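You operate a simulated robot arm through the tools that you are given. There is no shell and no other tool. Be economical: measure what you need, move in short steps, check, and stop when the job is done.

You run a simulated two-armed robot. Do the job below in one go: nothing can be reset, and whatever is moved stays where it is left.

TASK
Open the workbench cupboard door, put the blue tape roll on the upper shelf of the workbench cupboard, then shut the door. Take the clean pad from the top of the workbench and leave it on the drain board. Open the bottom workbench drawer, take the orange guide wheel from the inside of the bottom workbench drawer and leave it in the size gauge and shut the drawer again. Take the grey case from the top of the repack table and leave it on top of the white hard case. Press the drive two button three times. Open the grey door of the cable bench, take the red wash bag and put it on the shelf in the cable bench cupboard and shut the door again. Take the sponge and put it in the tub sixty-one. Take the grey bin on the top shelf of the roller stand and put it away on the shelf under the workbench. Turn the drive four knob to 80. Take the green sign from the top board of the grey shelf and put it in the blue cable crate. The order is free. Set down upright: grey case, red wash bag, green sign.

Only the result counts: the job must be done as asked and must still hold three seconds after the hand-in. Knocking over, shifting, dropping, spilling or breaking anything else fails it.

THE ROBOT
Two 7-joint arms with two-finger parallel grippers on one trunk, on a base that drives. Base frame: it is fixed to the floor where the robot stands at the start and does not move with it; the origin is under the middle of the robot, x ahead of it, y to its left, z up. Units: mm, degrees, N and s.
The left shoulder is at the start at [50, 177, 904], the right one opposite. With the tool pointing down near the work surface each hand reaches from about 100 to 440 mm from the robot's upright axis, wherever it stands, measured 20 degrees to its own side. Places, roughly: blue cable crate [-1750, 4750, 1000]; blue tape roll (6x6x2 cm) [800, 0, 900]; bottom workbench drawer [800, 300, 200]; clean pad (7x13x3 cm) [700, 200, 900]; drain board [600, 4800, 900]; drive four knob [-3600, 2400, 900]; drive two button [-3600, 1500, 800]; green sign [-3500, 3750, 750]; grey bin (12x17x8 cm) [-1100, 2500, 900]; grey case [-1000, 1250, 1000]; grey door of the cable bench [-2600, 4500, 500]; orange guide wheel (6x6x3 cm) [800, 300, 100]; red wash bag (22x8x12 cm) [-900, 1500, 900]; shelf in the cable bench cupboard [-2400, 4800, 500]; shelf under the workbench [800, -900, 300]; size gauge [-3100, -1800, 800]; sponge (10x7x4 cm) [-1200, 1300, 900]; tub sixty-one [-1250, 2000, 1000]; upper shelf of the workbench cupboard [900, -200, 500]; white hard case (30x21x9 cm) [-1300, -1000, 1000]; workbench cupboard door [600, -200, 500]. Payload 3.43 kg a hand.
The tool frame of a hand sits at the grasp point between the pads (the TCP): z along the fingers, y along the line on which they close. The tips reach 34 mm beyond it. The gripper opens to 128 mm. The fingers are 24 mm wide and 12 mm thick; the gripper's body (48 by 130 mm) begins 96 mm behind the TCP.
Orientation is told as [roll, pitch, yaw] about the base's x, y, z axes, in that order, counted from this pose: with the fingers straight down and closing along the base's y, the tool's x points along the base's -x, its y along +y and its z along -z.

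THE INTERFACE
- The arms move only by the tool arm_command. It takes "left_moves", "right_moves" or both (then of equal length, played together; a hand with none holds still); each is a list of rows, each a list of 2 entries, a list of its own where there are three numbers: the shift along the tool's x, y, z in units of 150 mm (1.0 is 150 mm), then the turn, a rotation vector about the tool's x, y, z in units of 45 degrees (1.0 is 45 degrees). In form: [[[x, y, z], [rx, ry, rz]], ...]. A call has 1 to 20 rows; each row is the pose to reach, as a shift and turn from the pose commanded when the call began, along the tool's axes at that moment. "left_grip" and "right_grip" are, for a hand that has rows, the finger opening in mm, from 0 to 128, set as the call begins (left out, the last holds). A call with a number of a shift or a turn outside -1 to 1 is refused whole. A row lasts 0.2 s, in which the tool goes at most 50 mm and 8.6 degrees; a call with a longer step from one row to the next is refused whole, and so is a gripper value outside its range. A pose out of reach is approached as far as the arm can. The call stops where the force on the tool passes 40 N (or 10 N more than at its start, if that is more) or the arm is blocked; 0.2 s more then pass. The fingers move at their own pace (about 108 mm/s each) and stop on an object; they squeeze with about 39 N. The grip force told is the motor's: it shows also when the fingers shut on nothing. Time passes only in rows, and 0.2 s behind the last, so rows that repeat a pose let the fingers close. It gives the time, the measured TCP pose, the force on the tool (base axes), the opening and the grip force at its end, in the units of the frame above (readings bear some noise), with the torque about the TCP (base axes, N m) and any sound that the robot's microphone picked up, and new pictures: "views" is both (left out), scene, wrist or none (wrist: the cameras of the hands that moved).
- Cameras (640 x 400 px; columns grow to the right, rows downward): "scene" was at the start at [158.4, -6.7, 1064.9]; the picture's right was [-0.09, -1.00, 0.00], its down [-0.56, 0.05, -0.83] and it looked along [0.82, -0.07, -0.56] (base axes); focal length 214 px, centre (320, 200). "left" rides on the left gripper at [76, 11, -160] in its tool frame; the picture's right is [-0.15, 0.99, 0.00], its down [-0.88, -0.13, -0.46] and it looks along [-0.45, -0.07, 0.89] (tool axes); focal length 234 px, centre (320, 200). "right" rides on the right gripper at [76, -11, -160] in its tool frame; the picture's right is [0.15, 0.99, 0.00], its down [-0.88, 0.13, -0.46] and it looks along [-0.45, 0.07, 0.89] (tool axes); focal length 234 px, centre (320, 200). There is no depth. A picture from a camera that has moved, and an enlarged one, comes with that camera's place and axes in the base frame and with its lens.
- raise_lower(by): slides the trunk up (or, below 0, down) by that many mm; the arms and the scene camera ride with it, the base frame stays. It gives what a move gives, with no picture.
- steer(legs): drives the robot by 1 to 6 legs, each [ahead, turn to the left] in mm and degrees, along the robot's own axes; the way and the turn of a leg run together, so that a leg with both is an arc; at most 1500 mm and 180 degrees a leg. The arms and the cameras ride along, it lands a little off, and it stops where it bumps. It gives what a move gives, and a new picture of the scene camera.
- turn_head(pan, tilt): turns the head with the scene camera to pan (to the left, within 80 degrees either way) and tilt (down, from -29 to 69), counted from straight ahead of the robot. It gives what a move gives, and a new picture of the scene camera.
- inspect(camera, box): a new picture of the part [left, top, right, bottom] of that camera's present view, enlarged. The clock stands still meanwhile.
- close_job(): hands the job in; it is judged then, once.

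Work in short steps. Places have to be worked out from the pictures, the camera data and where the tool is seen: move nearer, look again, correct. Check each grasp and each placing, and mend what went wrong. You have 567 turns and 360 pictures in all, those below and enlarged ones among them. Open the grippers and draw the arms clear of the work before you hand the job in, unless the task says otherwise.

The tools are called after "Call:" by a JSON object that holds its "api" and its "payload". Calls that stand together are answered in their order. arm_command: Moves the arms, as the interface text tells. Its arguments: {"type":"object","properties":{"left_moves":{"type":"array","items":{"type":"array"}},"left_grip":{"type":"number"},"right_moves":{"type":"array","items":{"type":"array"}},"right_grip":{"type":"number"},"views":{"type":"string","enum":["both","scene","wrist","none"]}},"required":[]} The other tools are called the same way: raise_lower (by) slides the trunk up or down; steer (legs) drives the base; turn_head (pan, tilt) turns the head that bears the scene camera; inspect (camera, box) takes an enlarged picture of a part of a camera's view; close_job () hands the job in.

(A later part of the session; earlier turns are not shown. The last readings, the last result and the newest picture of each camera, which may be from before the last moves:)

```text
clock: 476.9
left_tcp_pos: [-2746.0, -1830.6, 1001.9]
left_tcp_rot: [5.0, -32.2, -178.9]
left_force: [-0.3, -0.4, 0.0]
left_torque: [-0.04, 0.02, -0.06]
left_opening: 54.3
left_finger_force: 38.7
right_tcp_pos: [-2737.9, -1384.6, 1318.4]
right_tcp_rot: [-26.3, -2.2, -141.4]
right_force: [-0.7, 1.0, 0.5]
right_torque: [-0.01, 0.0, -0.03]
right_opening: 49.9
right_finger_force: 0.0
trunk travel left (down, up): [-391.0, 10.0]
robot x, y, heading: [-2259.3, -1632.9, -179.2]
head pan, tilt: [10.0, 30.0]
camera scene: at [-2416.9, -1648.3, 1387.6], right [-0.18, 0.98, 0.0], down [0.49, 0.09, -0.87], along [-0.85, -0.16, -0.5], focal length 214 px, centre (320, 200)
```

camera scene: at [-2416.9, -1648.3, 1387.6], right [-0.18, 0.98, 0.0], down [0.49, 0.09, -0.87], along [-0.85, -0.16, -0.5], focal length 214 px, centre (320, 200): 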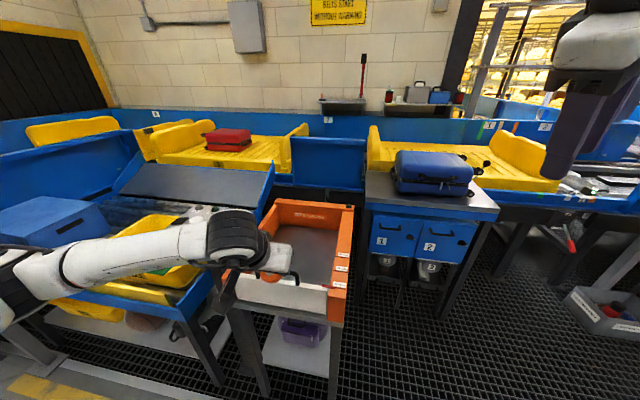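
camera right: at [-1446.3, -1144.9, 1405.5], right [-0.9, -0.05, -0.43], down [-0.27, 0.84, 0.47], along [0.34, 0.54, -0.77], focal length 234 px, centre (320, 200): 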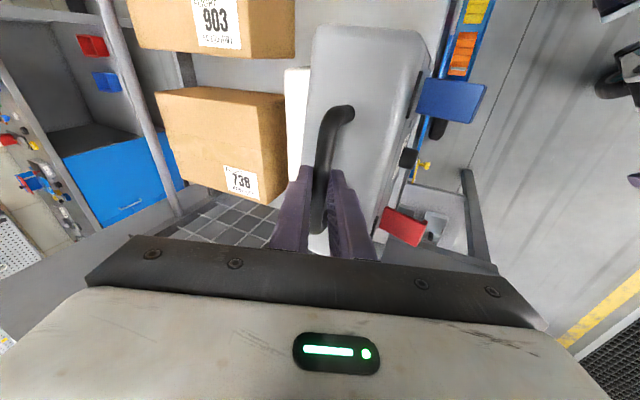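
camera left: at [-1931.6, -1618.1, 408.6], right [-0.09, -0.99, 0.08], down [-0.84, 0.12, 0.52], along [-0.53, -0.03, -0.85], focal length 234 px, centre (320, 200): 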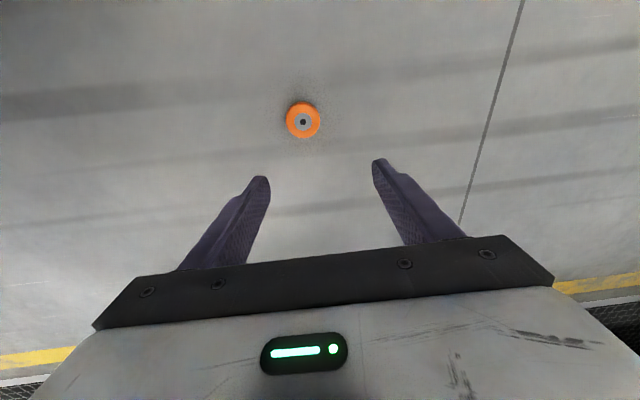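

I drive forward 170 mm to bring the wheel over the tray.

Call:
{"api": "steer", "payload": {"legs": [[170, 0]]}}

Call:
{"api": "inspect", "payload": {"camera": "left", "box": [0, 0, 640, 400]}}

```text
clock: 478.4
left_tcp_pos: [-2916.1, -1831.5, 1000.5]
left_tcp_rot: [4.9, -32.1, -178.9]
left_force: [-0.9, -0.1, -0.5]
left_torque: [0.01, 0.01, -0.02]
left_opening: 53.9
left_finger_force: 39.2
right_tcp_pos: [-2908.1, -1386.0, 1317.5]
right_tcp_rot: [-26.1, -2.1, -141.5]
right_force: [0.0, 0.0, -0.9]
right_torque: [-0.02, -0.03, 0.0]
right_opening: 50.0
right_finger_force: 0.0
trunk travel left (down, up): [-391.0, 10.0]
robot x, y, heading: [-2427.1, -1631.2, -179.5]
head pan, tilt: [10.0, 30.0]
camera scene: at [-2587.1, -1649.8, 1387.4], right [-0.18, 0.98, 0.0], down [0.49, 0.09, -0.87], along [-0.85, -0.16, -0.5], focal length 214 px, centre (320, 200)
```

scene: 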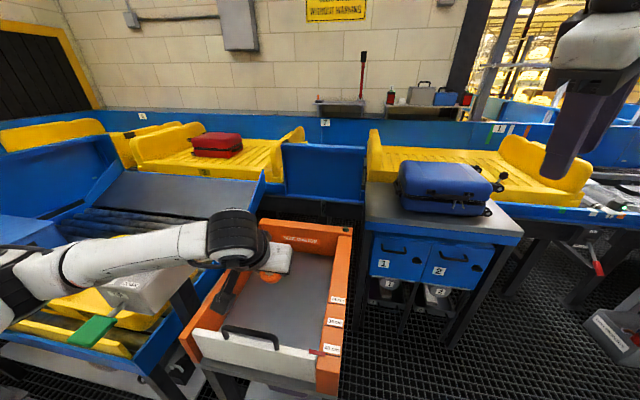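

```text
1.00 times, centred on (320, 200) of left
camera zoom: at [-2767.0, -1827.2, 1095.9], right [-0.06, -0.99, 0.15], down [-0.51, 0.16, 0.84], along [-0.86, -0.03, -0.52], focal length 234 px, centre (320, 200)
```

zoom: 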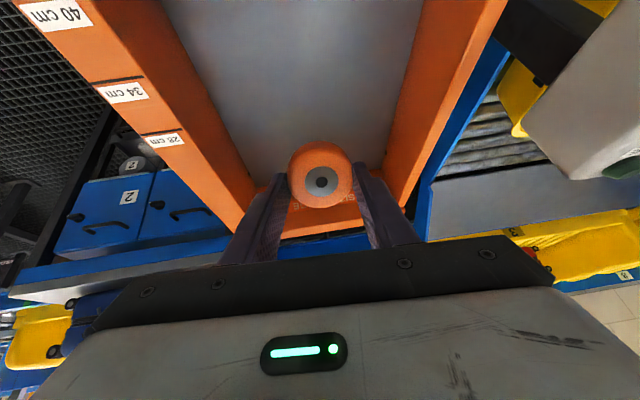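

The wheel is over the tray floor. I extend the arm 90 mm so the wrist camera clears the front handle, then lower.

Call:
{"api": "arm_command", "payload": {"left_moves": [[[-0.17, 0, 0.11], [0, 0, 0]], [[-0.34, 0, 0.22], [0, 0, 0]], [[-0.51, 0, 0.32], [0, 0, 0]]], "views": "none"}}

Call:
{"api": "raise_lower", "payload": {"by": -120}}

Call:
{"api": "inspect", "payload": {"camera": "scene", "box": [160, 180, 400, 330]}}

```text
clock: 479.2
left_tcp_pos: [-3005.8, -1837.3, 1001.5]
left_tcp_rot: [4.9, -32.2, -179.0]
left_force: [-1.2, -0.2, -0.1]
left_torque: [0.01, -0.02, 0.02]
left_opening: 53.8
left_finger_force: 38.8
right_tcp_pos: [-2907.0, -1386.1, 1318.5]
right_tcp_rot: [-26.2, -2.0, -141.5]
right_force: [0.2, 0.2, 0.3]
right_torque: [0.03, -0.04, -0.01]
right_opening: 50.1
right_finger_force: 0.0
trunk travel left (down, up): [-391.0, 10.0]
robot x, y, heading: [-2425.3, -1635.1, -179.2]
head pan, tilt: [10.0, 30.0]
```

```text
clock: 480.7
left_tcp_pos: [-3005.6, -1838.6, 883.2]
left_tcp_rot: [4.9, -32.1, -178.9]
left_force: [-0.8, 0.2, -1.2]
left_torque: [-0.02, 0.0, 0.03]
left_opening: 53.7
left_finger_force: 39.4
right_tcp_pos: [-2907.4, -1386.5, 1199.0]
right_tcp_rot: [-26.2, -2.1, -141.5]
right_force: [0.1, -0.4, -0.3]
right_torque: [0.02, 0.02, 0.01]
right_opening: 49.9
right_finger_force: 0.0
trunk travel left (down, up): [-271.0, 130.0]
robot x, y, heading: [-2425.2, -1631.2, -179.5]
head pan, tilt: [10.0, 30.0]
```

```text
2.67 times, centred on (280, 255) of scene
camera zoom: at [-2586.1, -1649.7, 1267.6], right [-0.18, 0.98, 0.0], down [0.49, 0.09, -0.87], along [-0.85, -0.16, -0.5], focal length 572 px, centre (427, 53)
```

zoom: 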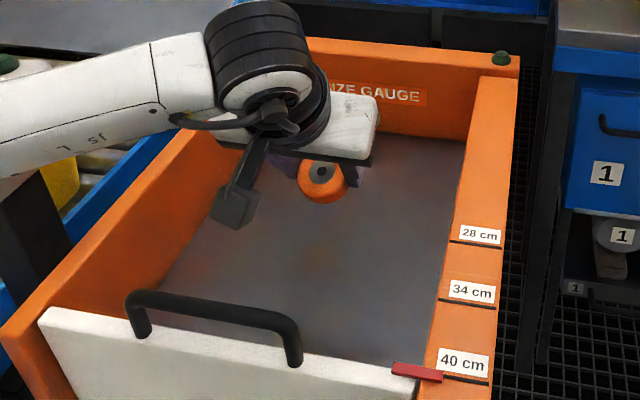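

I lower with the arm (the right hand is above the blue suitcase) until contact.

Call:
{"api": "arm_command", "payload": {"left_moves": [[[0.07, 0, 0.11], [0, 0, 0]], [[0.14, 0, 0.22], [0, 0, 0]], [[0.19, 0, 0.3], [0, 0, 0]], [[0.23, 0, 0.36], [0, 0, 0]], [[0.26, 0, 0.41], [0, 0, 0]], [[0.29, 0, 0.46], [0, 0, 0]], [[0.32, 0, 0.51], [0, 0, 0]]], "views": "wrist"}}

```text
clock: 482.3
left_tcp_pos: [-3008.8, -1845.0, 800.4]
left_tcp_rot: [4.8, -33.2, -178.9]
left_force: [-2.6, -1.3, 30.7]
left_torque: [-0.18, -0.08, -0.03]
left_opening: 54.4
left_finger_force: 38.5
right_tcp_pos: [-2906.1, -1384.9, 1198.7]
right_tcp_rot: [-26.3, -2.3, -141.6]
right_force: [-0.7, -0.6, 0.6]
right_torque: [-0.01, -0.05, -0.02]
right_opening: 50.0
right_finger_force: 0.1
trunk travel left (down, up): [-271.0, 130.0]
robot x, y, heading: [-2423.9, -1631.7, -179.7]
head pan, tilt: [10.0, 30.0]
camera left: at [-2857.8, -1838.8, 891.8], right [-0.06, -0.99, 0.15], down [-0.5, 0.16, 0.85], along [-0.86, -0.02, -0.5], focal length 234 px, centre (320, 200)
```

left: 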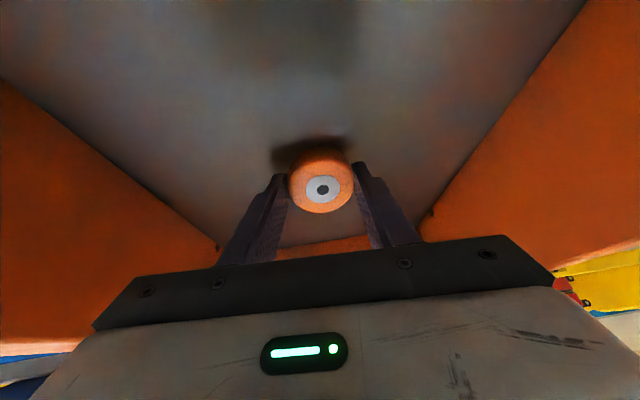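

Contact with the tray floor (31 N). I ease 3 mm and open.

Call:
{"api": "arm_command", "payload": {"left_moves": [[[-0.01, 0, -0.02], [0, 0, 0]], [[-0.01, 0, -0.02], [0, 0, 0]], [[-0.01, 0, -0.02], [0, 0, 0]], [[-0.01, 0, -0.02], [0, 0, 0]]], "left_grip": 85, "views": "none"}}

Call:
{"api": "arm_command", "payload": {"left_moves": [[[-0.1, 0, -0.16], [0, 0, 0]], [[-0.2, 0, -0.32], [0, 0, 0]], [[-0.35, 0, -0.56], [0, 0, 0]], [[-0.5, 0, -0.8], [0, 0, 0]]], "views": "wrist"}}

```text
clock: 483.3
left_tcp_pos: [-3005.2, -1843.1, 797.4]
left_tcp_rot: [4.8, -32.5, -179.0]
left_force: [3.0, -12.6, 21.3]
left_torque: [0.39, 0.14, -0.12]
left_opening: 76.8
left_finger_force: 0.0
right_tcp_pos: [-2903.9, -1386.8, 1199.0]
right_tcp_rot: [-26.3, -2.2, -141.5]
right_force: [-0.5, -0.2, -0.4]
right_torque: [0.02, 0.02, -0.03]
right_opening: 50.1
right_finger_force: 0.1
trunk travel left (down, up): [-271.0, 130.0]
robot x, y, heading: [-2427.3, -1633.0, -179.6]
head pan, tilt: [10.0, 30.0]
```

```text
clock: 484.3
left_tcp_pos: [-3003.8, -1832.7, 937.9]
left_tcp_rot: [4.9, -32.1, -179.1]
left_force: [-0.1, 0.8, -0.5]
left_torque: [0.02, 0.01, -0.01]
left_opening: 85.0
left_finger_force: 0.1
right_tcp_pos: [-2906.1, -1386.1, 1197.5]
right_tcp_rot: [-26.2, -2.2, -141.5]
right_force: [0.1, -0.3, -0.1]
right_torque: [-0.02, 0.01, -0.01]
right_opening: 49.9
right_finger_force: 0.1
trunk travel left (down, up): [-271.0, 130.0]
robot x, y, heading: [-2426.9, -1635.5, -179.7]
head pan, tilt: [10.0, 30.0]
camera left: at [-2855.4, -1827.8, 1031.8], right [-0.06, -0.99, 0.15], down [-0.52, 0.16, 0.84], along [-0.85, -0.03, -0.52], focal length 234 px, centre (320, 200)
```

left: 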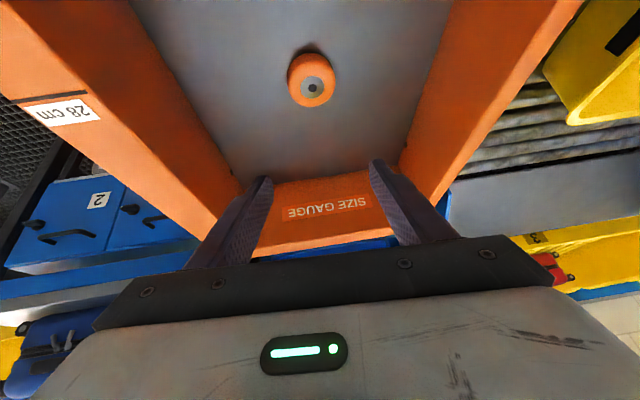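

The wheel is in the gauge. I raise, back away, and restore the right hand's roll.

Call:
{"api": "raise_lower", "payload": {"by": 110}}

Call:
{"api": "steer", "payload": {"legs": [[-330, 0]]}}

Call:
{"api": "arm_command", "payload": {"right_moves": [[[0, 0, 0], [0, 0, 0.17]], [[0, 0, 0], [0, 0, 0.34]], [[0, 0, 0], [0, 0, 0.5]], [[0, 0, 0], [0, 0, 0.67]], [[0, 0, 0], [0, 0, 0.84]], [[0, 0, 0], [0, 0, 1.0]]], "left_moves": [[[0.1, 0, -0.05], [0, 0, 0]], [[0.2, 0, -0.1], [0, 0, 0]], [[0.3, 0, -0.15], [0, 0, 0]], [[0.4, 0, -0.2], [0, 0, 0]], [[0.5, 0, -0.25], [0, 0, 0]], [[0.6, 0, -0.3], [0, 0, 0]]], "views": "none"}}

```text
clock: 485.7
left_tcp_pos: [-3005.1, -1833.5, 1047.2]
left_tcp_rot: [4.9, -32.1, -178.9]
left_force: [0.3, 0.2, 0.4]
left_torque: [0.01, -0.01, -0.03]
left_opening: 84.8
left_finger_force: 0.0
right_tcp_pos: [-2905.5, -1385.5, 1309.1]
right_tcp_rot: [-26.1, -2.2, -141.6]
right_force: [0.1, -1.0, 0.2]
right_torque: [0.0, 0.02, 0.0]
right_opening: 49.9
right_finger_force: 0.0
trunk travel left (down, up): [-381.0, 20.0]
robot x, y, heading: [-2428.4, -1635.4, -179.7]
head pan, tilt: [10.0, 30.0]
```

```text
clock: 487.9
left_tcp_pos: [-2674.9, -1829.4, 1047.5]
left_tcp_rot: [4.9, -32.1, -178.9]
left_force: [1.2, 0.6, -0.2]
left_torque: [0.03, 0.0, 0.01]
left_opening: 85.0
left_finger_force: 0.0
right_tcp_pos: [-2576.6, -1383.2, 1307.3]
right_tcp_rot: [-26.1, -2.1, -141.5]
right_force: [0.4, 0.5, 0.6]
right_torque: [0.0, 0.04, 0.03]
right_opening: 50.3
right_finger_force: 0.1
trunk travel left (down, up): [-381.0, 20.0]
robot x, y, heading: [-2094.1, -1630.0, -179.7]
head pan, tilt: [10.0, 30.0]
camera scene: at [-2255.1, -1646.7, 1377.6], right [-0.18, 0.98, 0.0], down [0.49, 0.09, -0.87], along [-0.85, -0.16, -0.5], focal length 214 px, centre (320, 200)
```

scene: 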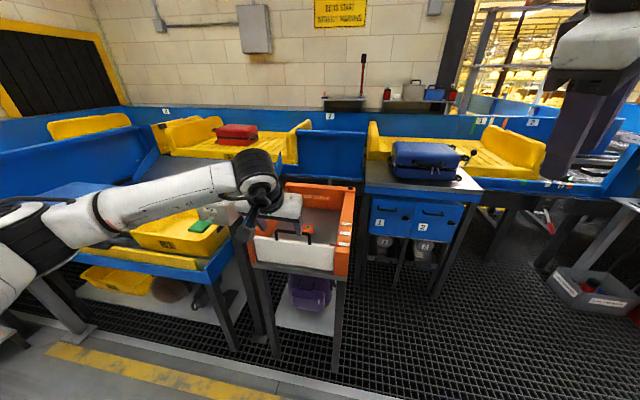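

```text
clock: 489.3
left_tcp_pos: [-2574.4, -1822.6, 1037.8]
left_tcp_rot: [4.8, -32.1, -178.8]
left_force: [-0.2, 0.7, -0.5]
left_torque: [-0.03, 0.0, 0.02]
left_opening: 85.3
left_finger_force: 0.0
right_tcp_pos: [-2576.6, -1384.7, 1306.8]
right_tcp_rot: [-17.5, -19.9, 176.0]
right_force: [0.1, 1.0, 0.5]
right_torque: [0.0, -0.03, -0.01]
right_opening: 49.8
right_finger_force: 0.0
trunk travel left (down, up): [-381.0, 20.0]
robot x, y, heading: [-2098.1, -1634.1, -179.5]
head pan, tilt: [10.0, 30.0]
```

Now I turn north and look for the drives.

Call:
{"api": "steer", "payload": {"legs": [[0, -90], [1500, 0]]}}

Call:
{"api": "turn_head", "payload": {"pan": 25, "tilt": 15}}

```text
clock: 497.1
left_tcp_pos: [-2312.1, -465.2, 1040.3]
left_tcp_rot: [4.6, -32.6, 91.7]
left_force: [-0.3, 1.0, 0.7]
left_torque: [-0.01, 0.01, 0.01]
left_opening: 84.9
left_finger_force: 0.0
right_tcp_pos: [-1874.4, -464.2, 1320.4]
right_tcp_rot: [-17.6, -21.5, 87.0]
right_force: [0.0, -0.5, -0.1]
right_torque: [-0.02, 0.0, -0.01]
right_opening: 50.0
right_finger_force: 0.1
trunk travel left (down, up): [-381.0, 20.0]
robot x, y, heading: [-2114.3, -934.4, 90.6]
head pan, tilt: [10.0, 30.0]
stopped in leg 2: the robot was blocked; the commanded pose is now the measured one
camera scene: at [-2134.1, -784.8, 1379.5], right [0.98, 0.19, 0.01], down [0.1, -0.48, -0.87], along [-0.16, 0.86, -0.49], focal length 214 px, centre (320, 200)
```

scene: 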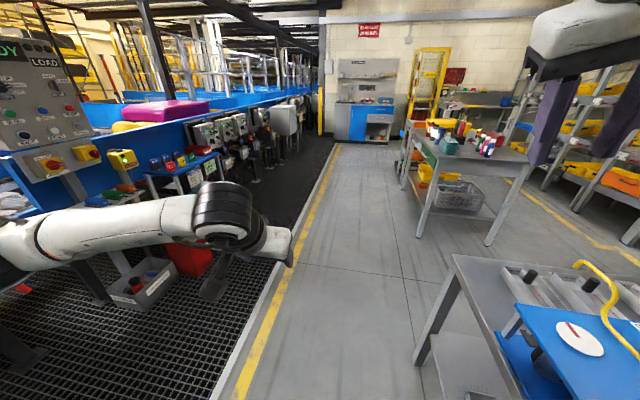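

```text
clock: 497.8
left_tcp_pos: [-2310.8, -465.9, 1042.1]
left_tcp_rot: [4.6, -32.7, 91.7]
left_force: [0.4, -0.3, 0.0]
left_torque: [-0.02, -0.01, -0.02]
left_opening: 85.0
left_finger_force: 0.0
right_tcp_pos: [-1872.7, -463.8, 1319.9]
right_tcp_rot: [-17.8, -21.3, 86.9]
right_force: [-0.3, -0.4, 0.1]
right_torque: [0.0, 0.04, 0.02]
right_opening: 50.1
right_finger_force: 0.0
trunk travel left (down, up): [-381.0, 20.0]
robot x, y, heading: [-2113.9, -933.1, 90.9]
head pan, tilt: [25.0, 15.0]
camera scene: at [-2157.9, -790.5, 1403.3], right [0.9, 0.44, 0.01], down [0.12, -0.22, -0.97], along [-0.42, 0.87, -0.25], focal length 214 px, centre (320, 200)
```

scene: 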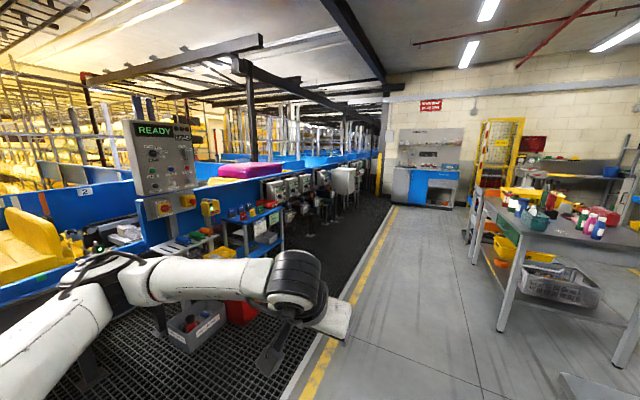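

Blocked: likely the right elbow against the panel on the right. I back up, shift ~160 mm left and continue north.

Call:
{"api": "steer", "payload": {"legs": [[-120, 0], [0, 25], [400, 0], [0, -25], [700, 0]]}}

Call:
{"api": "turn_head", "payload": {"pan": 35, "tilt": 18}}

```text
clock: 507.2
left_tcp_pos: [-2485.5, 480.0, 1037.1]
left_tcp_rot: [4.9, -32.0, 91.3]
left_force: [0.2, 0.8, 0.6]
left_torque: [0.0, 0.01, -0.02]
left_opening: 84.9
left_finger_force: 0.1
right_tcp_pos: [-2047.2, 483.8, 1310.8]
right_tcp_rot: [-17.5, -20.2, 86.6]
right_force: [0.1, 1.0, 0.0]
right_torque: [0.0, 0.03, 0.02]
right_opening: 50.2
right_finger_force: 0.0
trunk travel left (down, up): [-381.0, 20.0]
robot x, y, heading: [-2290.2, 0.5, 90.5]
head pan, tilt: [25.0, 15.0]
camera scene: at [-2332.9, 158.8, 1401.7], right [0.9, 0.43, 0.0], down [0.11, -0.23, -0.97], along [-0.42, 0.87, -0.26], focal length 214 px, centre (320, 200)
```

scene: 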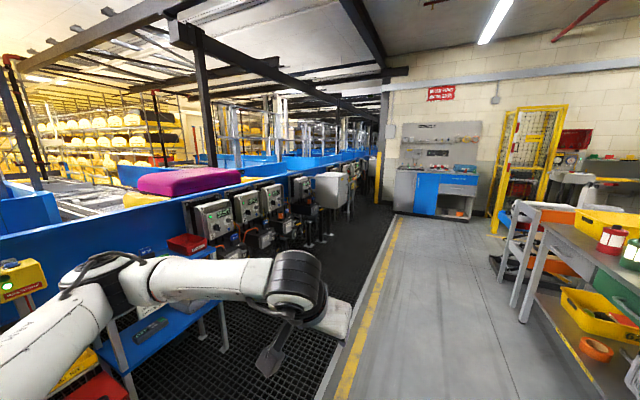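

```text
clock: 507.9
left_tcp_pos: [-2488.0, 479.4, 1037.3]
left_tcp_rot: [4.9, -31.9, 91.3]
left_force: [0.5, 0.5, 0.3]
left_torque: [-0.01, -0.01, -0.01]
left_opening: 84.9
left_finger_force: 0.0
right_tcp_pos: [-2046.7, 482.2, 1312.0]
right_tcp_rot: [-17.5, -20.5, 86.6]
right_force: [-0.4, -0.8, -0.7]
right_torque: [-0.03, -0.03, 0.02]
right_opening: 50.0
right_finger_force: 0.1
trunk travel left (down, up): [-381.0, 20.0]
robot x, y, heading: [-2291.2, 1.4, 90.4]
head pan, tilt: [35.0, 18.0]
camera scene: at [-2346.8, 150.0, 1396.9], right [0.81, 0.58, 0.0], down [0.18, -0.25, -0.95], along [-0.55, 0.77, -0.31], focal length 214 px, centre (320, 200)
```

scene: 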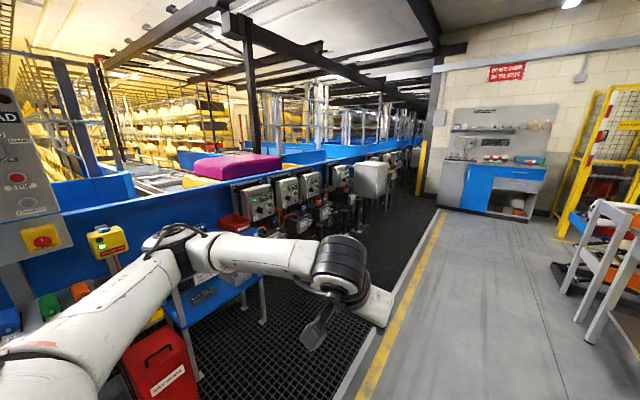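

The drive boxes are along the blue conveyor side at x≈−3600. I drive to y≈1500 and face west.

Call:
{"api": "steer", "payload": {"legs": [[1480, 0], [0, 90]]}}

Call:
{"api": "turn_head", "payload": {"pan": 0, "tilt": 25}}

```text
clock: 519.0
left_tcp_pos: [-2787.5, 1277.3, 1037.0]
left_tcp_rot: [4.9, -32.0, -178.4]
left_force: [0.4, -0.5, -0.1]
left_torque: [-0.03, -0.04, 0.03]
left_opening: 85.2
left_finger_force: 0.1
right_tcp_pos: [-2794.2, 1717.5, 1311.1]
right_tcp_rot: [-17.4, -20.4, 176.9]
right_force: [-0.6, 0.5, 0.0]
right_torque: [0.01, -0.02, -0.01]
right_opening: 50.2
right_finger_force: 0.1
trunk travel left (down, up): [-381.0, 20.0]
robot x, y, heading: [-2313.9, 1475.9, -179.0]
head pan, tilt: [35.0, 18.0]
camera scene: at [-2457.7, 1420.0, 1396.8], right [-0.59, 0.81, 0.0], down [0.25, 0.18, -0.95], along [-0.77, -0.56, -0.31], focal length 214 px, centre (320, 200)
```

scene: 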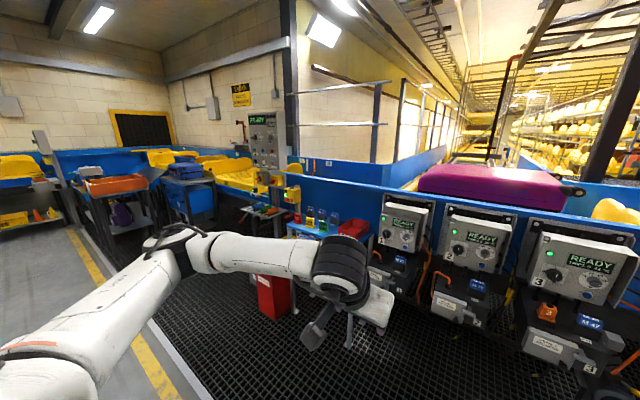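

```text
clock: 520.0
left_tcp_pos: [-2787.6, 1278.9, 1037.2]
left_tcp_rot: [4.9, -32.1, -178.3]
left_force: [0.1, -0.4, 0.0]
left_torque: [0.01, 0.01, 0.03]
left_opening: 84.9
left_finger_force: 0.1
right_tcp_pos: [-2793.5, 1717.3, 1311.7]
right_tcp_rot: [-17.5, -20.3, 176.9]
right_force: [-0.3, -0.5, -0.1]
right_torque: [0.0, -0.02, 0.0]
right_opening: 49.9
right_finger_force: 0.0
trunk travel left (down, up): [-381.0, 20.0]
robot x, y, heading: [-2311.0, 1473.2, -179.3]
head pan, tilt: [0.0, 25.0]
camera scene: at [-2474.3, 1473.3, 1385.5], right [-0.02, 1.0, 0.0], down [0.42, 0.01, -0.91], along [-0.91, -0.02, -0.42], focal length 214 px, centre (320, 200)
```

scene: 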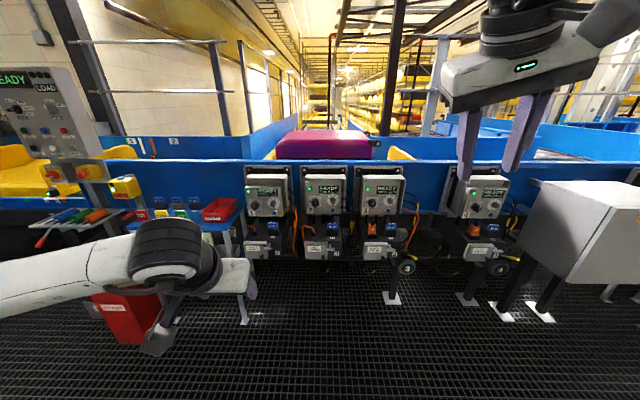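

Call:
{"api": "inspect", "payload": {"camera": "scene", "box": [230, 150, 420, 270]}}

Call:
{"api": "inspect", "payload": {"camera": "scene", "box": [400, 160, 540, 260]}}

```text
3.33 times, centred on (325, 210) of scene
camera zoom: at [-2474.3, 1473.3, 1385.5], right [-0.02, 1.0, 0.0], down [0.42, 0.01, -0.91], along [-0.91, -0.02, -0.42], focal length 715 px, centre (303, 167)
```

zoom: 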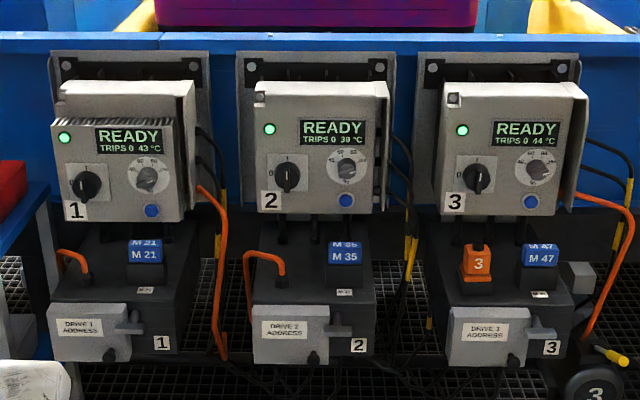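

```text
4.00 times, centred on (470, 210) of scene
camera zoom: at [-2474.3, 1473.3, 1385.5], right [-0.02, 1.0, 0.0], down [0.42, 0.01, -0.91], along [-0.91, -0.02, -0.42], focal length 858 px, centre (-280, 160)
```

zoom: 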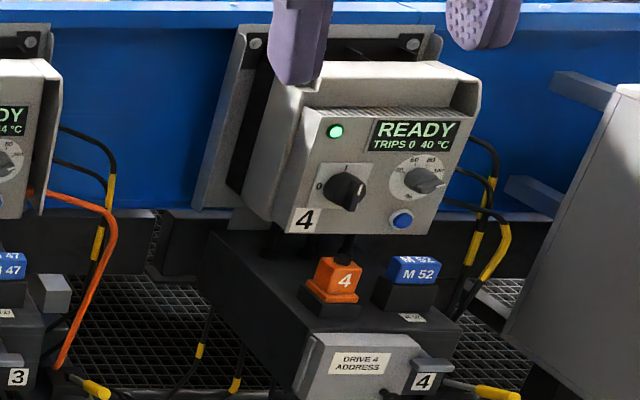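

Drive 2's blue button is at ≈(−3604,1524,800); drive 4's grey scale knob at ≈(−3566,2427,860). I retract the right hand, then reposition to use the left hand.

Call:
{"api": "arm_command", "payload": {"right_moves": [[[0.2, 0, -0.1], [-0.08, 0, 0]], [[0.4, 0, -0.2], [-0.16, 0, 0]], [[0.6, 0, -0.25], [-0.25, 0, 0]], [[0.8, 0, -0.3], [-0.33, 0, 0]], [[1.0, 0, -0.3], [-0.4, 0, 0]]], "left_moves": [[[0, 0, 0], [0, -0.15, 0]], [[0, 0, 0], [0, -0.3, 0]], [[0, 0, 0], [0, -0.45, 0]], [[0, 0, 0], [0, -0.6, 0]], [[0, 0, 0], [0, -0.75, 0]]], "left_grip": 0, "views": "none"}}

Call:
{"api": "steer", "payload": {"legs": [[0, -25], [350, 0], [0, 25]]}}

Call:
{"api": "turn_head", "payload": {"pan": 10, "tilt": 35}}

```text
clock: 521.2
left_tcp_pos: [-2786.6, 1291.3, 1036.6]
left_tcp_rot: [8.0, -64.2, 175.9]
left_force: [-0.2, 0.5, 0.6]
left_torque: [0.0, 0.03, -0.02]
left_opening: 0.1
left_finger_force: 32.9
left hand out of reach, approached as far as the arm can: row 5
right_tcp_pos: [-2638.9, 1697.3, 1297.9]
right_tcp_rot: [0.6, -20.4, 176.7]
right_force: [0.3, 0.7, -0.7]
right_torque: [-0.06, 0.03, 0.02]
right_opening: 49.9
right_finger_force: 0.0
trunk travel left (down, up): [-381.0, 20.0]
robot x, y, heading: [-2308.7, 1472.8, -179.1]
head pan, tilt: [0.0, 25.0]
```

```text
clock: 526.0
left_tcp_pos: [-3101.3, 1429.4, 1035.8]
left_tcp_rot: [8.2, -64.0, 175.9]
left_force: [-0.1, 0.1, -0.2]
left_torque: [-0.01, -0.01, -0.01]
left_opening: 0.2
left_finger_force: 32.3
right_tcp_pos: [-2952.5, 1836.9, 1300.5]
right_tcp_rot: [0.6, -20.4, 176.7]
right_force: [0.5, 0.1, 0.7]
right_torque: [0.01, -0.05, 0.0]
right_opening: 50.1
right_finger_force: 0.0
trunk travel left (down, up): [-381.0, 20.0]
robot x, y, heading: [-2627.4, 1615.9, -179.1]
head pan, tilt: [0.0, 25.0]
camera scene: at [-2789.8, 1615.1, 1385.5], right [-0.01, 1.0, 0.0], down [0.42, 0.01, -0.91], along [-0.91, -0.01, -0.42], focal length 214 px, centre (320, 200)
```

scene: 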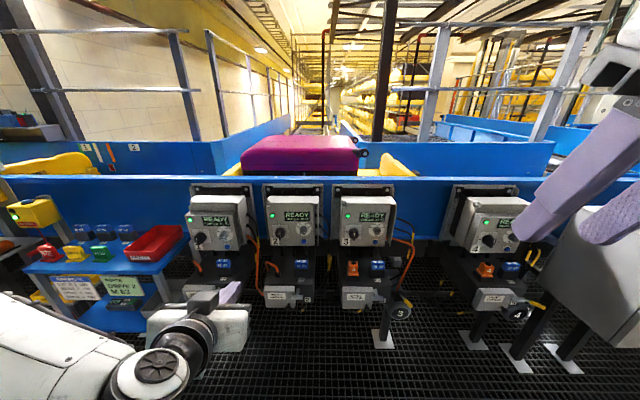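

```text
clock: 526.7
left_tcp_pos: [-3101.5, 1430.4, 1034.4]
left_tcp_rot: [8.3, -64.0, 175.8]
left_force: [-0.1, 0.1, 0.3]
left_torque: [0.03, 0.01, -0.03]
left_opening: 0.0
left_finger_force: 33.3
right_tcp_pos: [-2955.2, 1838.3, 1299.4]
right_tcp_rot: [0.5, -20.5, 176.7]
right_force: [0.4, 0.3, 0.1]
right_torque: [0.0, -0.03, 0.0]
right_opening: 50.0
right_finger_force: 0.1
trunk travel left (down, up): [-381.0, 20.0]
robot x, y, heading: [-2629.1, 1616.4, -179.3]
head pan, tilt: [10.0, 35.0]
camera scene: at [-2784.1, 1600.3, 1369.8], right [-0.19, 0.98, 0.0], down [0.56, 0.11, -0.82], along [-0.81, -0.15, -0.57], focal length 214 px, centre (320, 200)
```

scene: 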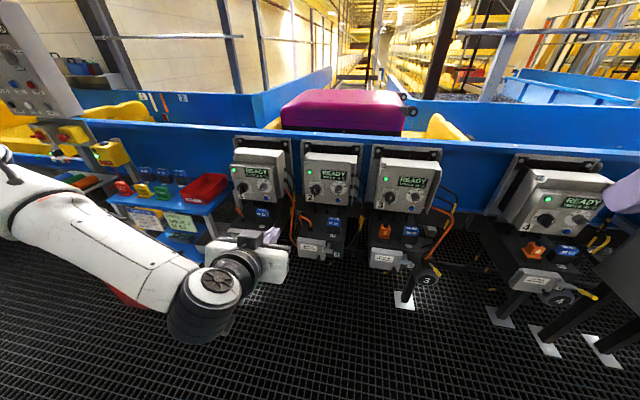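

Call:
{"api": "inspect", "payload": {"camera": "scene", "box": [280, 130, 400, 205]}}

```text
5.33 times, centred on (340, 168) of scene
camera zoom: at [-2784.1, 1600.3, 1369.8], right [-0.19, 0.98, 0.0], down [0.56, 0.11, -0.82], along [-0.81, -0.15, -0.57], focal length 1144 px, centre (213, 373)
```

zoom: 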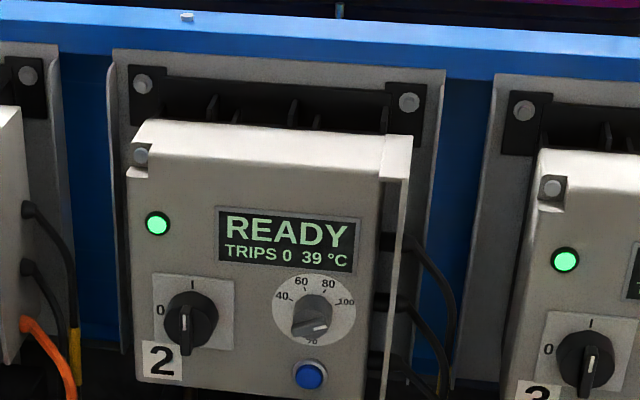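

Button 2 located at ≈(−3611,1529,797). I lower the trunk, shift the left hand in line, and drive closer.

Call:
{"api": "raise_lower", "payload": {"by": -222}}

Call:
{"api": "arm_command", "payload": {"left_moves": [[[0, -0.16, 0], [0, 0, 0]], [[0, -0.32, 0], [0, 0, 0]], [[0, -0.48, 0], [0, 0, 0]], [[0, -0.66, 0], [0, 0, 0]]], "views": "none"}}

Call:
{"api": "steer", "payload": {"legs": [[400, 0]]}}

Call:
{"api": "inspect", "payload": {"camera": "left", "box": [0, 0, 640, 400]}}

```text
clock: 529.1
left_tcp_pos: [-3101.1, 1429.5, 812.8]
left_tcp_rot: [8.1, -63.9, 175.8]
left_force: [-1.0, 0.1, 0.8]
left_torque: [-0.01, -0.02, -0.01]
left_opening: 0.2
left_finger_force: 33.0
right_tcp_pos: [-2954.4, 1839.1, 1077.9]
right_tcp_rot: [0.5, -20.4, 176.7]
right_force: [-0.3, -0.5, 0.0]
right_torque: [0.01, 0.02, 0.01]
right_opening: 49.7
right_finger_force: 0.1
trunk travel left (down, up): [-159.0, 242.0]
robot x, y, heading: [-2628.3, 1615.1, -179.3]
head pan, tilt: [10.0, 35.0]
```

```text
clock: 530.1
left_tcp_pos: [-3107.2, 1529.7, 805.9]
left_tcp_rot: [8.2, -63.9, 175.9]
left_force: [0.5, 0.1, 0.1]
left_torque: [0.0, -0.01, -0.01]
left_opening: 0.0
left_finger_force: 32.9
right_tcp_pos: [-2953.8, 1838.5, 1077.1]
right_tcp_rot: [0.5, -20.4, 176.7]
right_force: [0.2, 0.5, 0.2]
right_torque: [0.01, -0.05, 0.01]
right_opening: 50.0
right_finger_force: 0.0
trunk travel left (down, up): [-159.0, 242.0]
robot x, y, heading: [-2628.4, 1617.5, -179.5]
head pan, tilt: [10.0, 35.0]
```

```text
clock: 532.6
left_tcp_pos: [-3505.0, 1527.2, 807.0]
left_tcp_rot: [8.1, -64.0, 175.6]
left_force: [0.5, -0.5, 1.7]
left_torque: [0.05, -0.02, 0.0]
left_opening: 0.0
left_finger_force: 33.2
right_tcp_pos: [-3351.4, 1834.8, 1078.5]
right_tcp_rot: [0.5, -20.4, 176.5]
right_force: [0.3, -0.1, -0.5]
right_torque: [0.01, 0.0, 0.0]
right_opening: 50.0
right_finger_force: 0.0
trunk travel left (down, up): [-159.0, 242.0]
robot x, y, heading: [-3029.0, 1612.3, -179.6]
head pan, tilt: [10.0, 35.0]
camera scene: at [-3182.0, 1596.4, 1147.7], right [-0.18, 0.98, 0.0], down [0.56, 0.1, -0.82], along [-0.81, -0.15, -0.57], focal length 214 px, centre (320, 200)
```

scene: 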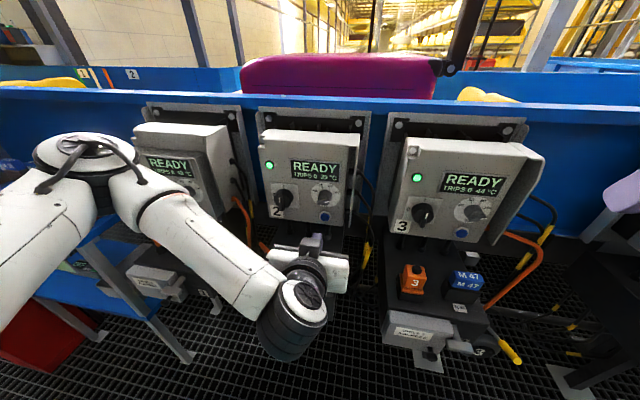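

```text
1.00 times, centred on (320, 200) of left
camera zoom: at [-3328.6, 1523.8, 807.5], right [-0.01, -0.98, 0.19], down [0.02, 0.19, 0.98], along [-1.0, 0.02, 0.01], focal length 234 px, centre (320, 200)
```

zoom: 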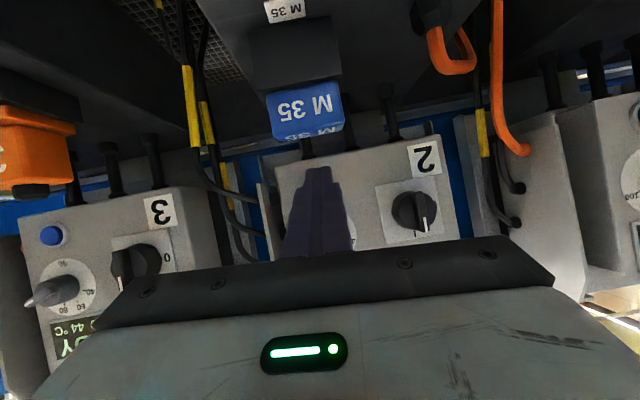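

Fingertip is ~76 mm short of the button. I approach 60 mm first and check alignment.

Call:
{"api": "arm_command", "payload": {"left_moves": [[[-0.1, -0.02, 0.17], [0, 0, 0]], [[-0.206, -0.044, 0.343], [0, 0, 0]]], "views": "none"}}

Call:
{"api": "inspect", "payload": {"camera": "scene", "box": [250, 120, 410, 280]}}

```text
clock: 533.2
left_tcp_pos: [-3566.9, 1529.0, 811.8]
left_tcp_rot: [8.3, -63.9, 175.6]
left_force: [-0.7, 0.0, -0.3]
left_torque: [-0.01, 0.0, -0.01]
left_opening: 0.0
left_finger_force: 33.1
right_tcp_pos: [-3350.5, 1834.6, 1078.4]
right_tcp_rot: [0.5, -20.4, 176.5]
right_force: [-0.1, 0.8, 0.8]
right_torque: [0.0, 0.0, -0.01]
right_opening: 50.0
right_finger_force: 0.1
trunk travel left (down, up): [-159.0, 242.0]
robot x, y, heading: [-3023.3, 1609.4, -179.6]
head pan, tilt: [10.0, 35.0]
```

```text
2.50 times, centred on (330, 200) of scene
camera zoom: at [-3181.9, 1596.4, 1147.7], right [-0.18, 0.98, 0.0], down [0.56, 0.1, -0.82], along [-0.81, -0.15, -0.57], focal length 536 px, centre (295, 200)
```

zoom: 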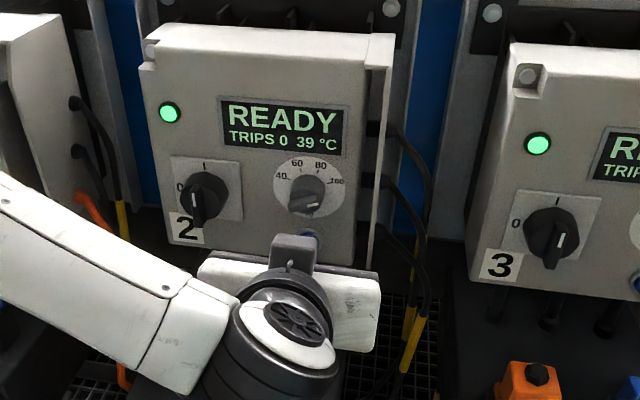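

Aligned (tip at (−3597,1527,797)). First press: push forward slowly.

Call:
{"api": "arm_command", "payload": {"left_moves": [[[-0.02, -0.01, 0.035], [0, 0, 0]], [[-0.035, -0.02, 0.06], [0, 0, 0]], [[-0.047, -0.02, 0.08], [0, 0, 0]], [[-0.055, -0.02, 0.095], [0, 0, 0]], [[-0.064, -0.02, 0.11], [0, 0, 0]], [[-0.073, -0.02, 0.125], [0, 0, 0]]], "views": "none"}}

```text
clock: 534.5
left_tcp_pos: [-3579.5, 1533.0, 812.6]
left_tcp_rot: [8.4, -63.6, 175.4]
left_force: [15.4, -4.2, 8.6]
left_torque: [-0.04, 0.18, 0.17]
left_opening: 0.1
left_finger_force: 33.4
right_tcp_pos: [-3349.4, 1834.9, 1078.7]
right_tcp_rot: [0.5, -20.5, 176.5]
right_force: [-0.1, 0.1, 0.6]
right_torque: [0.03, 0.01, 0.0]
right_opening: 49.9
right_finger_force: 0.0
trunk travel left (down, up): [-159.0, 242.0]
robot x, y, heading: [-3024.9, 1613.5, -179.1]
head pan, tilt: [10.0, 35.0]
heard: click
stopped in row 6 (left hand): the force on the tool passed its limit (the readings are from after the stop); the commanded pose is now the measured one
```

Click heard — press one. Release 14 mm, then press again.

Call:
{"api": "arm_command", "payload": {"left_moves": [[[0.02, 0, -0.04], [0, 0, 0]], [[0.041, 0, -0.084], [0, 0, 0]], [[0.041, 0, -0.084], [0, 0, 0]]], "views": "none"}}

Call:
{"api": "arm_command", "payload": {"left_moves": [[[-0.02, 0, 0.035], [0, 0, 0]], [[-0.035, 0, 0.065], [0, 0, 0]], [[-0.045, 0, 0.085], [0, 0, 0]], [[-0.055, 0, 0.1], [0, 0, 0]], [[-0.06, 0, 0.115], [0, 0, 0]]], "views": "none"}}

```text
clock: 535.3
left_tcp_pos: [-3568.6, 1533.3, 808.9]
left_tcp_rot: [8.4, -63.4, 175.3]
left_force: [0.3, 0.5, -0.3]
left_torque: [0.0, 0.01, 0.02]
left_opening: 0.2
left_finger_force: 32.8
right_tcp_pos: [-3351.2, 1834.2, 1077.5]
right_tcp_rot: [0.4, -20.3, 176.5]
right_force: [0.0, -0.2, 0.1]
right_torque: [-0.01, -0.01, -0.02]
right_opening: 50.1
right_finger_force: 0.1
trunk travel left (down, up): [-159.0, 242.0]
robot x, y, heading: [-3022.6, 1613.6, -179.2]
head pan, tilt: [10.0, 35.0]
```

```text
clock: 536.4
left_tcp_pos: [-3580.5, 1533.8, 809.1]
left_tcp_rot: [8.3, -63.1, 175.0]
left_force: [19.7, -4.7, 10.5]
left_torque: [-0.01, 0.21, 0.23]
left_opening: 0.0
left_finger_force: 33.0
right_tcp_pos: [-3348.3, 1833.1, 1078.0]
right_tcp_rot: [0.5, -20.4, 176.6]
right_force: [0.1, 0.6, -0.8]
right_torque: [0.0, -0.01, 0.01]
right_opening: 50.3
right_finger_force: 0.1
trunk travel left (down, up): [-159.0, 242.0]
robot x, y, heading: [-3025.1, 1612.2, -179.4]
head pan, tilt: [10.0, 35.0]
heard: click
stopped in row 5 (left hand): the force on the tool passed its limit (the readings are from after the stop); the commanded pose is now the measured one
```

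Second click. Release and press once more.

Call:
{"api": "arm_command", "payload": {"left_moves": [[[0.02, 0, -0.04], [0, 0, 0]], [[0.041, 0, -0.084], [0, 0, 0]], [[0.041, 0, -0.084], [0, 0, 0]]], "views": "none"}}

Call:
{"api": "arm_command", "payload": {"left_moves": [[[-0.02, 0, 0.035], [0, 0, 0]], [[-0.035, 0, 0.065], [0, 0, 0]], [[-0.045, 0, 0.085], [0, 0, 0]], [[-0.055, 0, 0.1], [0, 0, 0]], [[-0.06, 0, 0.115], [0, 0, 0]]], "views": "none"}}

```text
clock: 537.2
left_tcp_pos: [-3567.2, 1533.6, 807.3]
left_tcp_rot: [8.3, -62.9, 175.2]
left_force: [-0.5, -0.6, 0.3]
left_torque: [-0.01, -0.03, 0.03]
left_opening: 0.1
left_finger_force: 32.9
right_tcp_pos: [-3349.9, 1833.8, 1076.8]
right_tcp_rot: [0.6, -20.5, 176.5]
right_force: [-0.5, 0.3, -0.2]
right_torque: [-0.01, -0.04, -0.01]
right_opening: 49.9
right_finger_force: 0.1
trunk travel left (down, up): [-159.0, 242.0]
robot x, y, heading: [-3024.9, 1611.7, -179.5]
head pan, tilt: [10.0, 35.0]
```

```text
clock: 538.3
left_tcp_pos: [-3577.7, 1534.2, 807.9]
left_tcp_rot: [8.3, -62.6, 174.7]
left_force: [20.1, -3.2, 8.1]
left_torque: [-0.03, 0.19, 0.12]
left_opening: 0.0
left_finger_force: 32.9
right_tcp_pos: [-3346.2, 1833.3, 1079.2]
right_tcp_rot: [0.5, -20.5, 176.6]
right_force: [-0.3, 0.3, -0.1]
right_torque: [0.01, 0.0, -0.01]
right_opening: 50.0
right_finger_force: 0.1
trunk travel left (down, up): [-159.0, 242.0]
robot x, y, heading: [-3022.2, 1609.8, -179.2]
head pan, tilt: [10.0, 35.0]
heard: click
stopped in row 5 (left hand): the force on the tool passed its limit (the readings are from after the stop); the commanded pose is now the measured one
```

Three clicks heard. I withdraw the left hand, back off, and move north toward drive 4, where I'll use the right hand.

Call:
{"api": "arm_command", "payload": {"left_moves": [[[0.05, 0, -0.1], [0, 0, 0]], [[0.15, 0, -0.3], [0, 0, 0]], [[0.25, 0, -0.5], [0, 0, 0]], [[0.3, 0, -0.75], [0, 0, 0]]], "right_moves": [[[0, 0, 0], [0, -0.16, 0]], [[0, 0, 0], [0, -0.32, 0]], [[0, 0, 0], [0, -0.48, 0]], [[0, 0, 0], [0, -0.64, 0]]], "right_grip": 60, "views": "none"}}

Call:
{"api": "steer", "payload": {"legs": [[-250, 0], [0, -60], [690, 0], [0, 60]]}}

Call:
{"api": "turn_head", "payload": {"pan": -15, "tilt": 35}}

```text
clock: 539.3
left_tcp_pos: [-3460.3, 1540.9, 817.4]
left_tcp_rot: [8.3, -62.4, 174.9]
left_force: [0.0, 0.1, 0.2]
left_torque: [0.01, -0.01, 0.02]
left_opening: 0.2
left_finger_force: 33.2
right_tcp_pos: [-3349.1, 1834.9, 1079.5]
right_tcp_rot: [0.8, -49.4, 176.1]
right_force: [0.2, 0.3, 0.4]
right_torque: [-0.01, 0.0, 0.0]
right_opening: 60.0
right_finger_force: 0.0
trunk travel left (down, up): [-159.0, 242.0]
robot x, y, heading: [-3022.5, 1608.5, -179.4]
head pan, tilt: [10.0, 35.0]
```

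```text
clock: 548.8
left_tcp_pos: [-3535.4, 2360.2, 817.1]
left_tcp_rot: [5.7, -62.2, 147.4]
left_force: [1.9, -1.2, 2.2]
left_torque: [-0.03, 0.07, 0.03]
left_opening: 0.0
left_finger_force: 33.2
right_tcp_pos: [-3312.2, 2561.7, 1078.6]
right_tcp_rot: [0.8, -49.2, 148.9]
right_force: [0.4, 1.5, 0.0]
right_torque: [0.01, 0.0, -0.05]
right_opening: 60.2
right_finger_force: 0.0
trunk travel left (down, up): [-159.0, 242.0]
robot x, y, heading: [-3127.5, 2212.9, 153.5]
head pan, tilt: [10.0, 35.0]
stopped in leg 4: the force on the tool passed its limit (the readings are from after the stop); the commanded pose is now the measured one
camera scene: at [-3271.0, 2272.3, 1147.8], right [0.28, 0.96, 0.0], down [0.55, -0.16, -0.82], along [-0.79, 0.23, -0.57], focal length 214 px, centre (320, 200)
```

scene: 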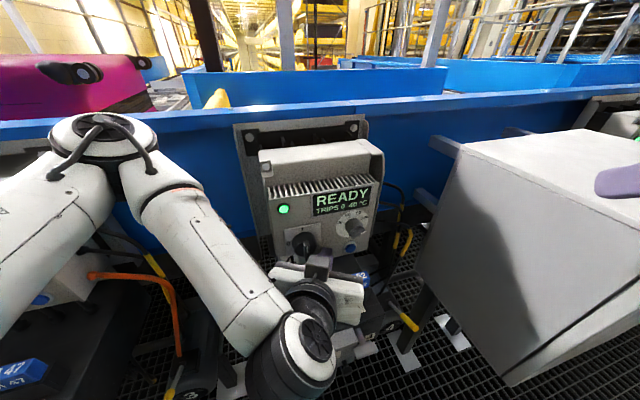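

```text
clock: 549.7
left_tcp_pos: [-3534.8, 2361.0, 817.3]
left_tcp_rot: [5.7, -62.0, 147.3]
left_force: [3.8, -1.4, 1.9]
left_torque: [0.03, 0.02, 0.05]
left_opening: 0.0
left_finger_force: 33.6
right_tcp_pos: [-3311.1, 2561.9, 1077.6]
right_tcp_rot: [0.8, -49.2, 148.9]
right_force: [1.0, -0.3, 0.2]
right_torque: [-0.02, -0.01, 0.01]
right_opening: 60.1
right_finger_force: 0.0
trunk travel left (down, up): [-159.0, 242.0]
robot x, y, heading: [-3123.0, 2216.0, 153.5]
head pan, tilt: [-15.0, 35.0]
camera scene: at [-3252.4, 2305.6, 1147.8], right [0.66, 0.75, 0.0], down [0.43, -0.38, -0.82], along [-0.61, 0.54, -0.57], focal length 214 px, centre (320, 200)
```

scene: 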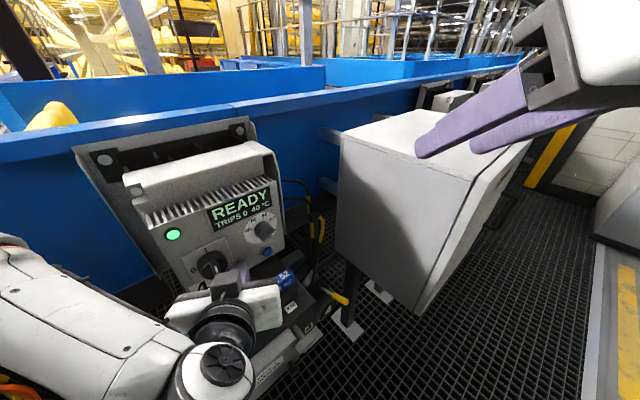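

Too close: the left fingertip touched drive 4's box near its black selector. I look closely before moving.

Call:
{"api": "inspect", "payload": {"camera": "scene", "box": [140, 160, 320, 300]}}

Call:
{"api": "inspect", "payload": {"camera": "left", "box": [160, 60, 480, 260]}}

```text
2.86 times, centred on (230, 230) of scene
camera zoom: at [-3252.4, 2305.6, 1147.8], right [0.66, 0.75, 0.0], down [0.43, -0.38, -0.82], along [-0.61, 0.54, -0.57], focal length 613 px, centre (577, 114)
```

zoom: 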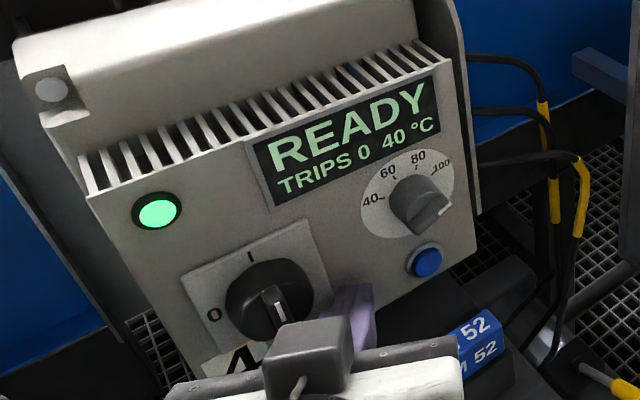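

```text
2.00 times, centred on (320, 160) of left
camera zoom: at [-3383.2, 2268.6, 824.4], right [-0.51, -0.84, 0.18], down [0.08, 0.16, 0.98], along [-0.85, 0.52, -0.02], focal length 468 px, centre (320, 280)
```

zoom: 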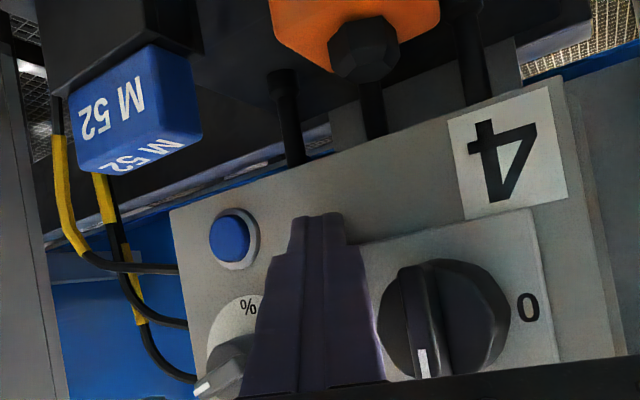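

The finger stands between the selector and the scale knob, seemingly without having turned anything (display still READY). I retract straight back along +x.

Call:
{"api": "arm_command", "payload": {"left_moves": [[[0.08, -0.095, -0.16], [0, 0, 0]], [[0.16, -0.19, -0.32], [0, 0, 0]], [[0.263, -0.309, -0.53], [0, 0, 0]], [[0.33, -0.39, -0.66], [0, 0, 0]]], "views": "none"}}

Call:
{"api": "inspect", "payload": {"camera": "scene", "box": [140, 140, 320, 260]}}

```text
clock: 550.7
left_tcp_pos: [-3497.5, 2326.4, 821.7]
left_tcp_rot: [4.8, -63.6, 161.3]
left_force: [0.1, -0.5, 0.6]
left_torque: [-0.01, 0.0, -0.01]
left_opening: 0.0
left_finger_force: 33.2
right_tcp_pos: [-3313.1, 2560.1, 1077.4]
right_tcp_rot: [0.7, -49.2, 149.0]
right_force: [-1.3, 0.1, -0.1]
right_torque: [0.04, -0.02, -0.02]
right_opening: 59.9
right_finger_force: 0.0
trunk travel left (down, up): [-159.0, 242.0]
robot x, y, heading: [-3125.5, 2214.2, 153.7]
head pan, tilt: [-15.0, 35.0]
stopped in row 4 (left hand): the arm was blocked; the commanded pose is now the measured one
```

```text
3.33 times, centred on (230, 200) of scene
camera zoom: at [-3253.0, 2305.7, 1147.7], right [0.66, 0.75, 0.0], down [0.43, -0.38, -0.82], along [-0.61, 0.54, -0.57], focal length 715 px, centre (620, 200)
```

zoom: 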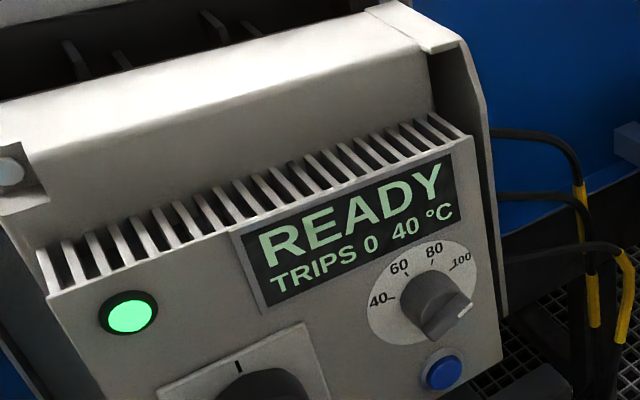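

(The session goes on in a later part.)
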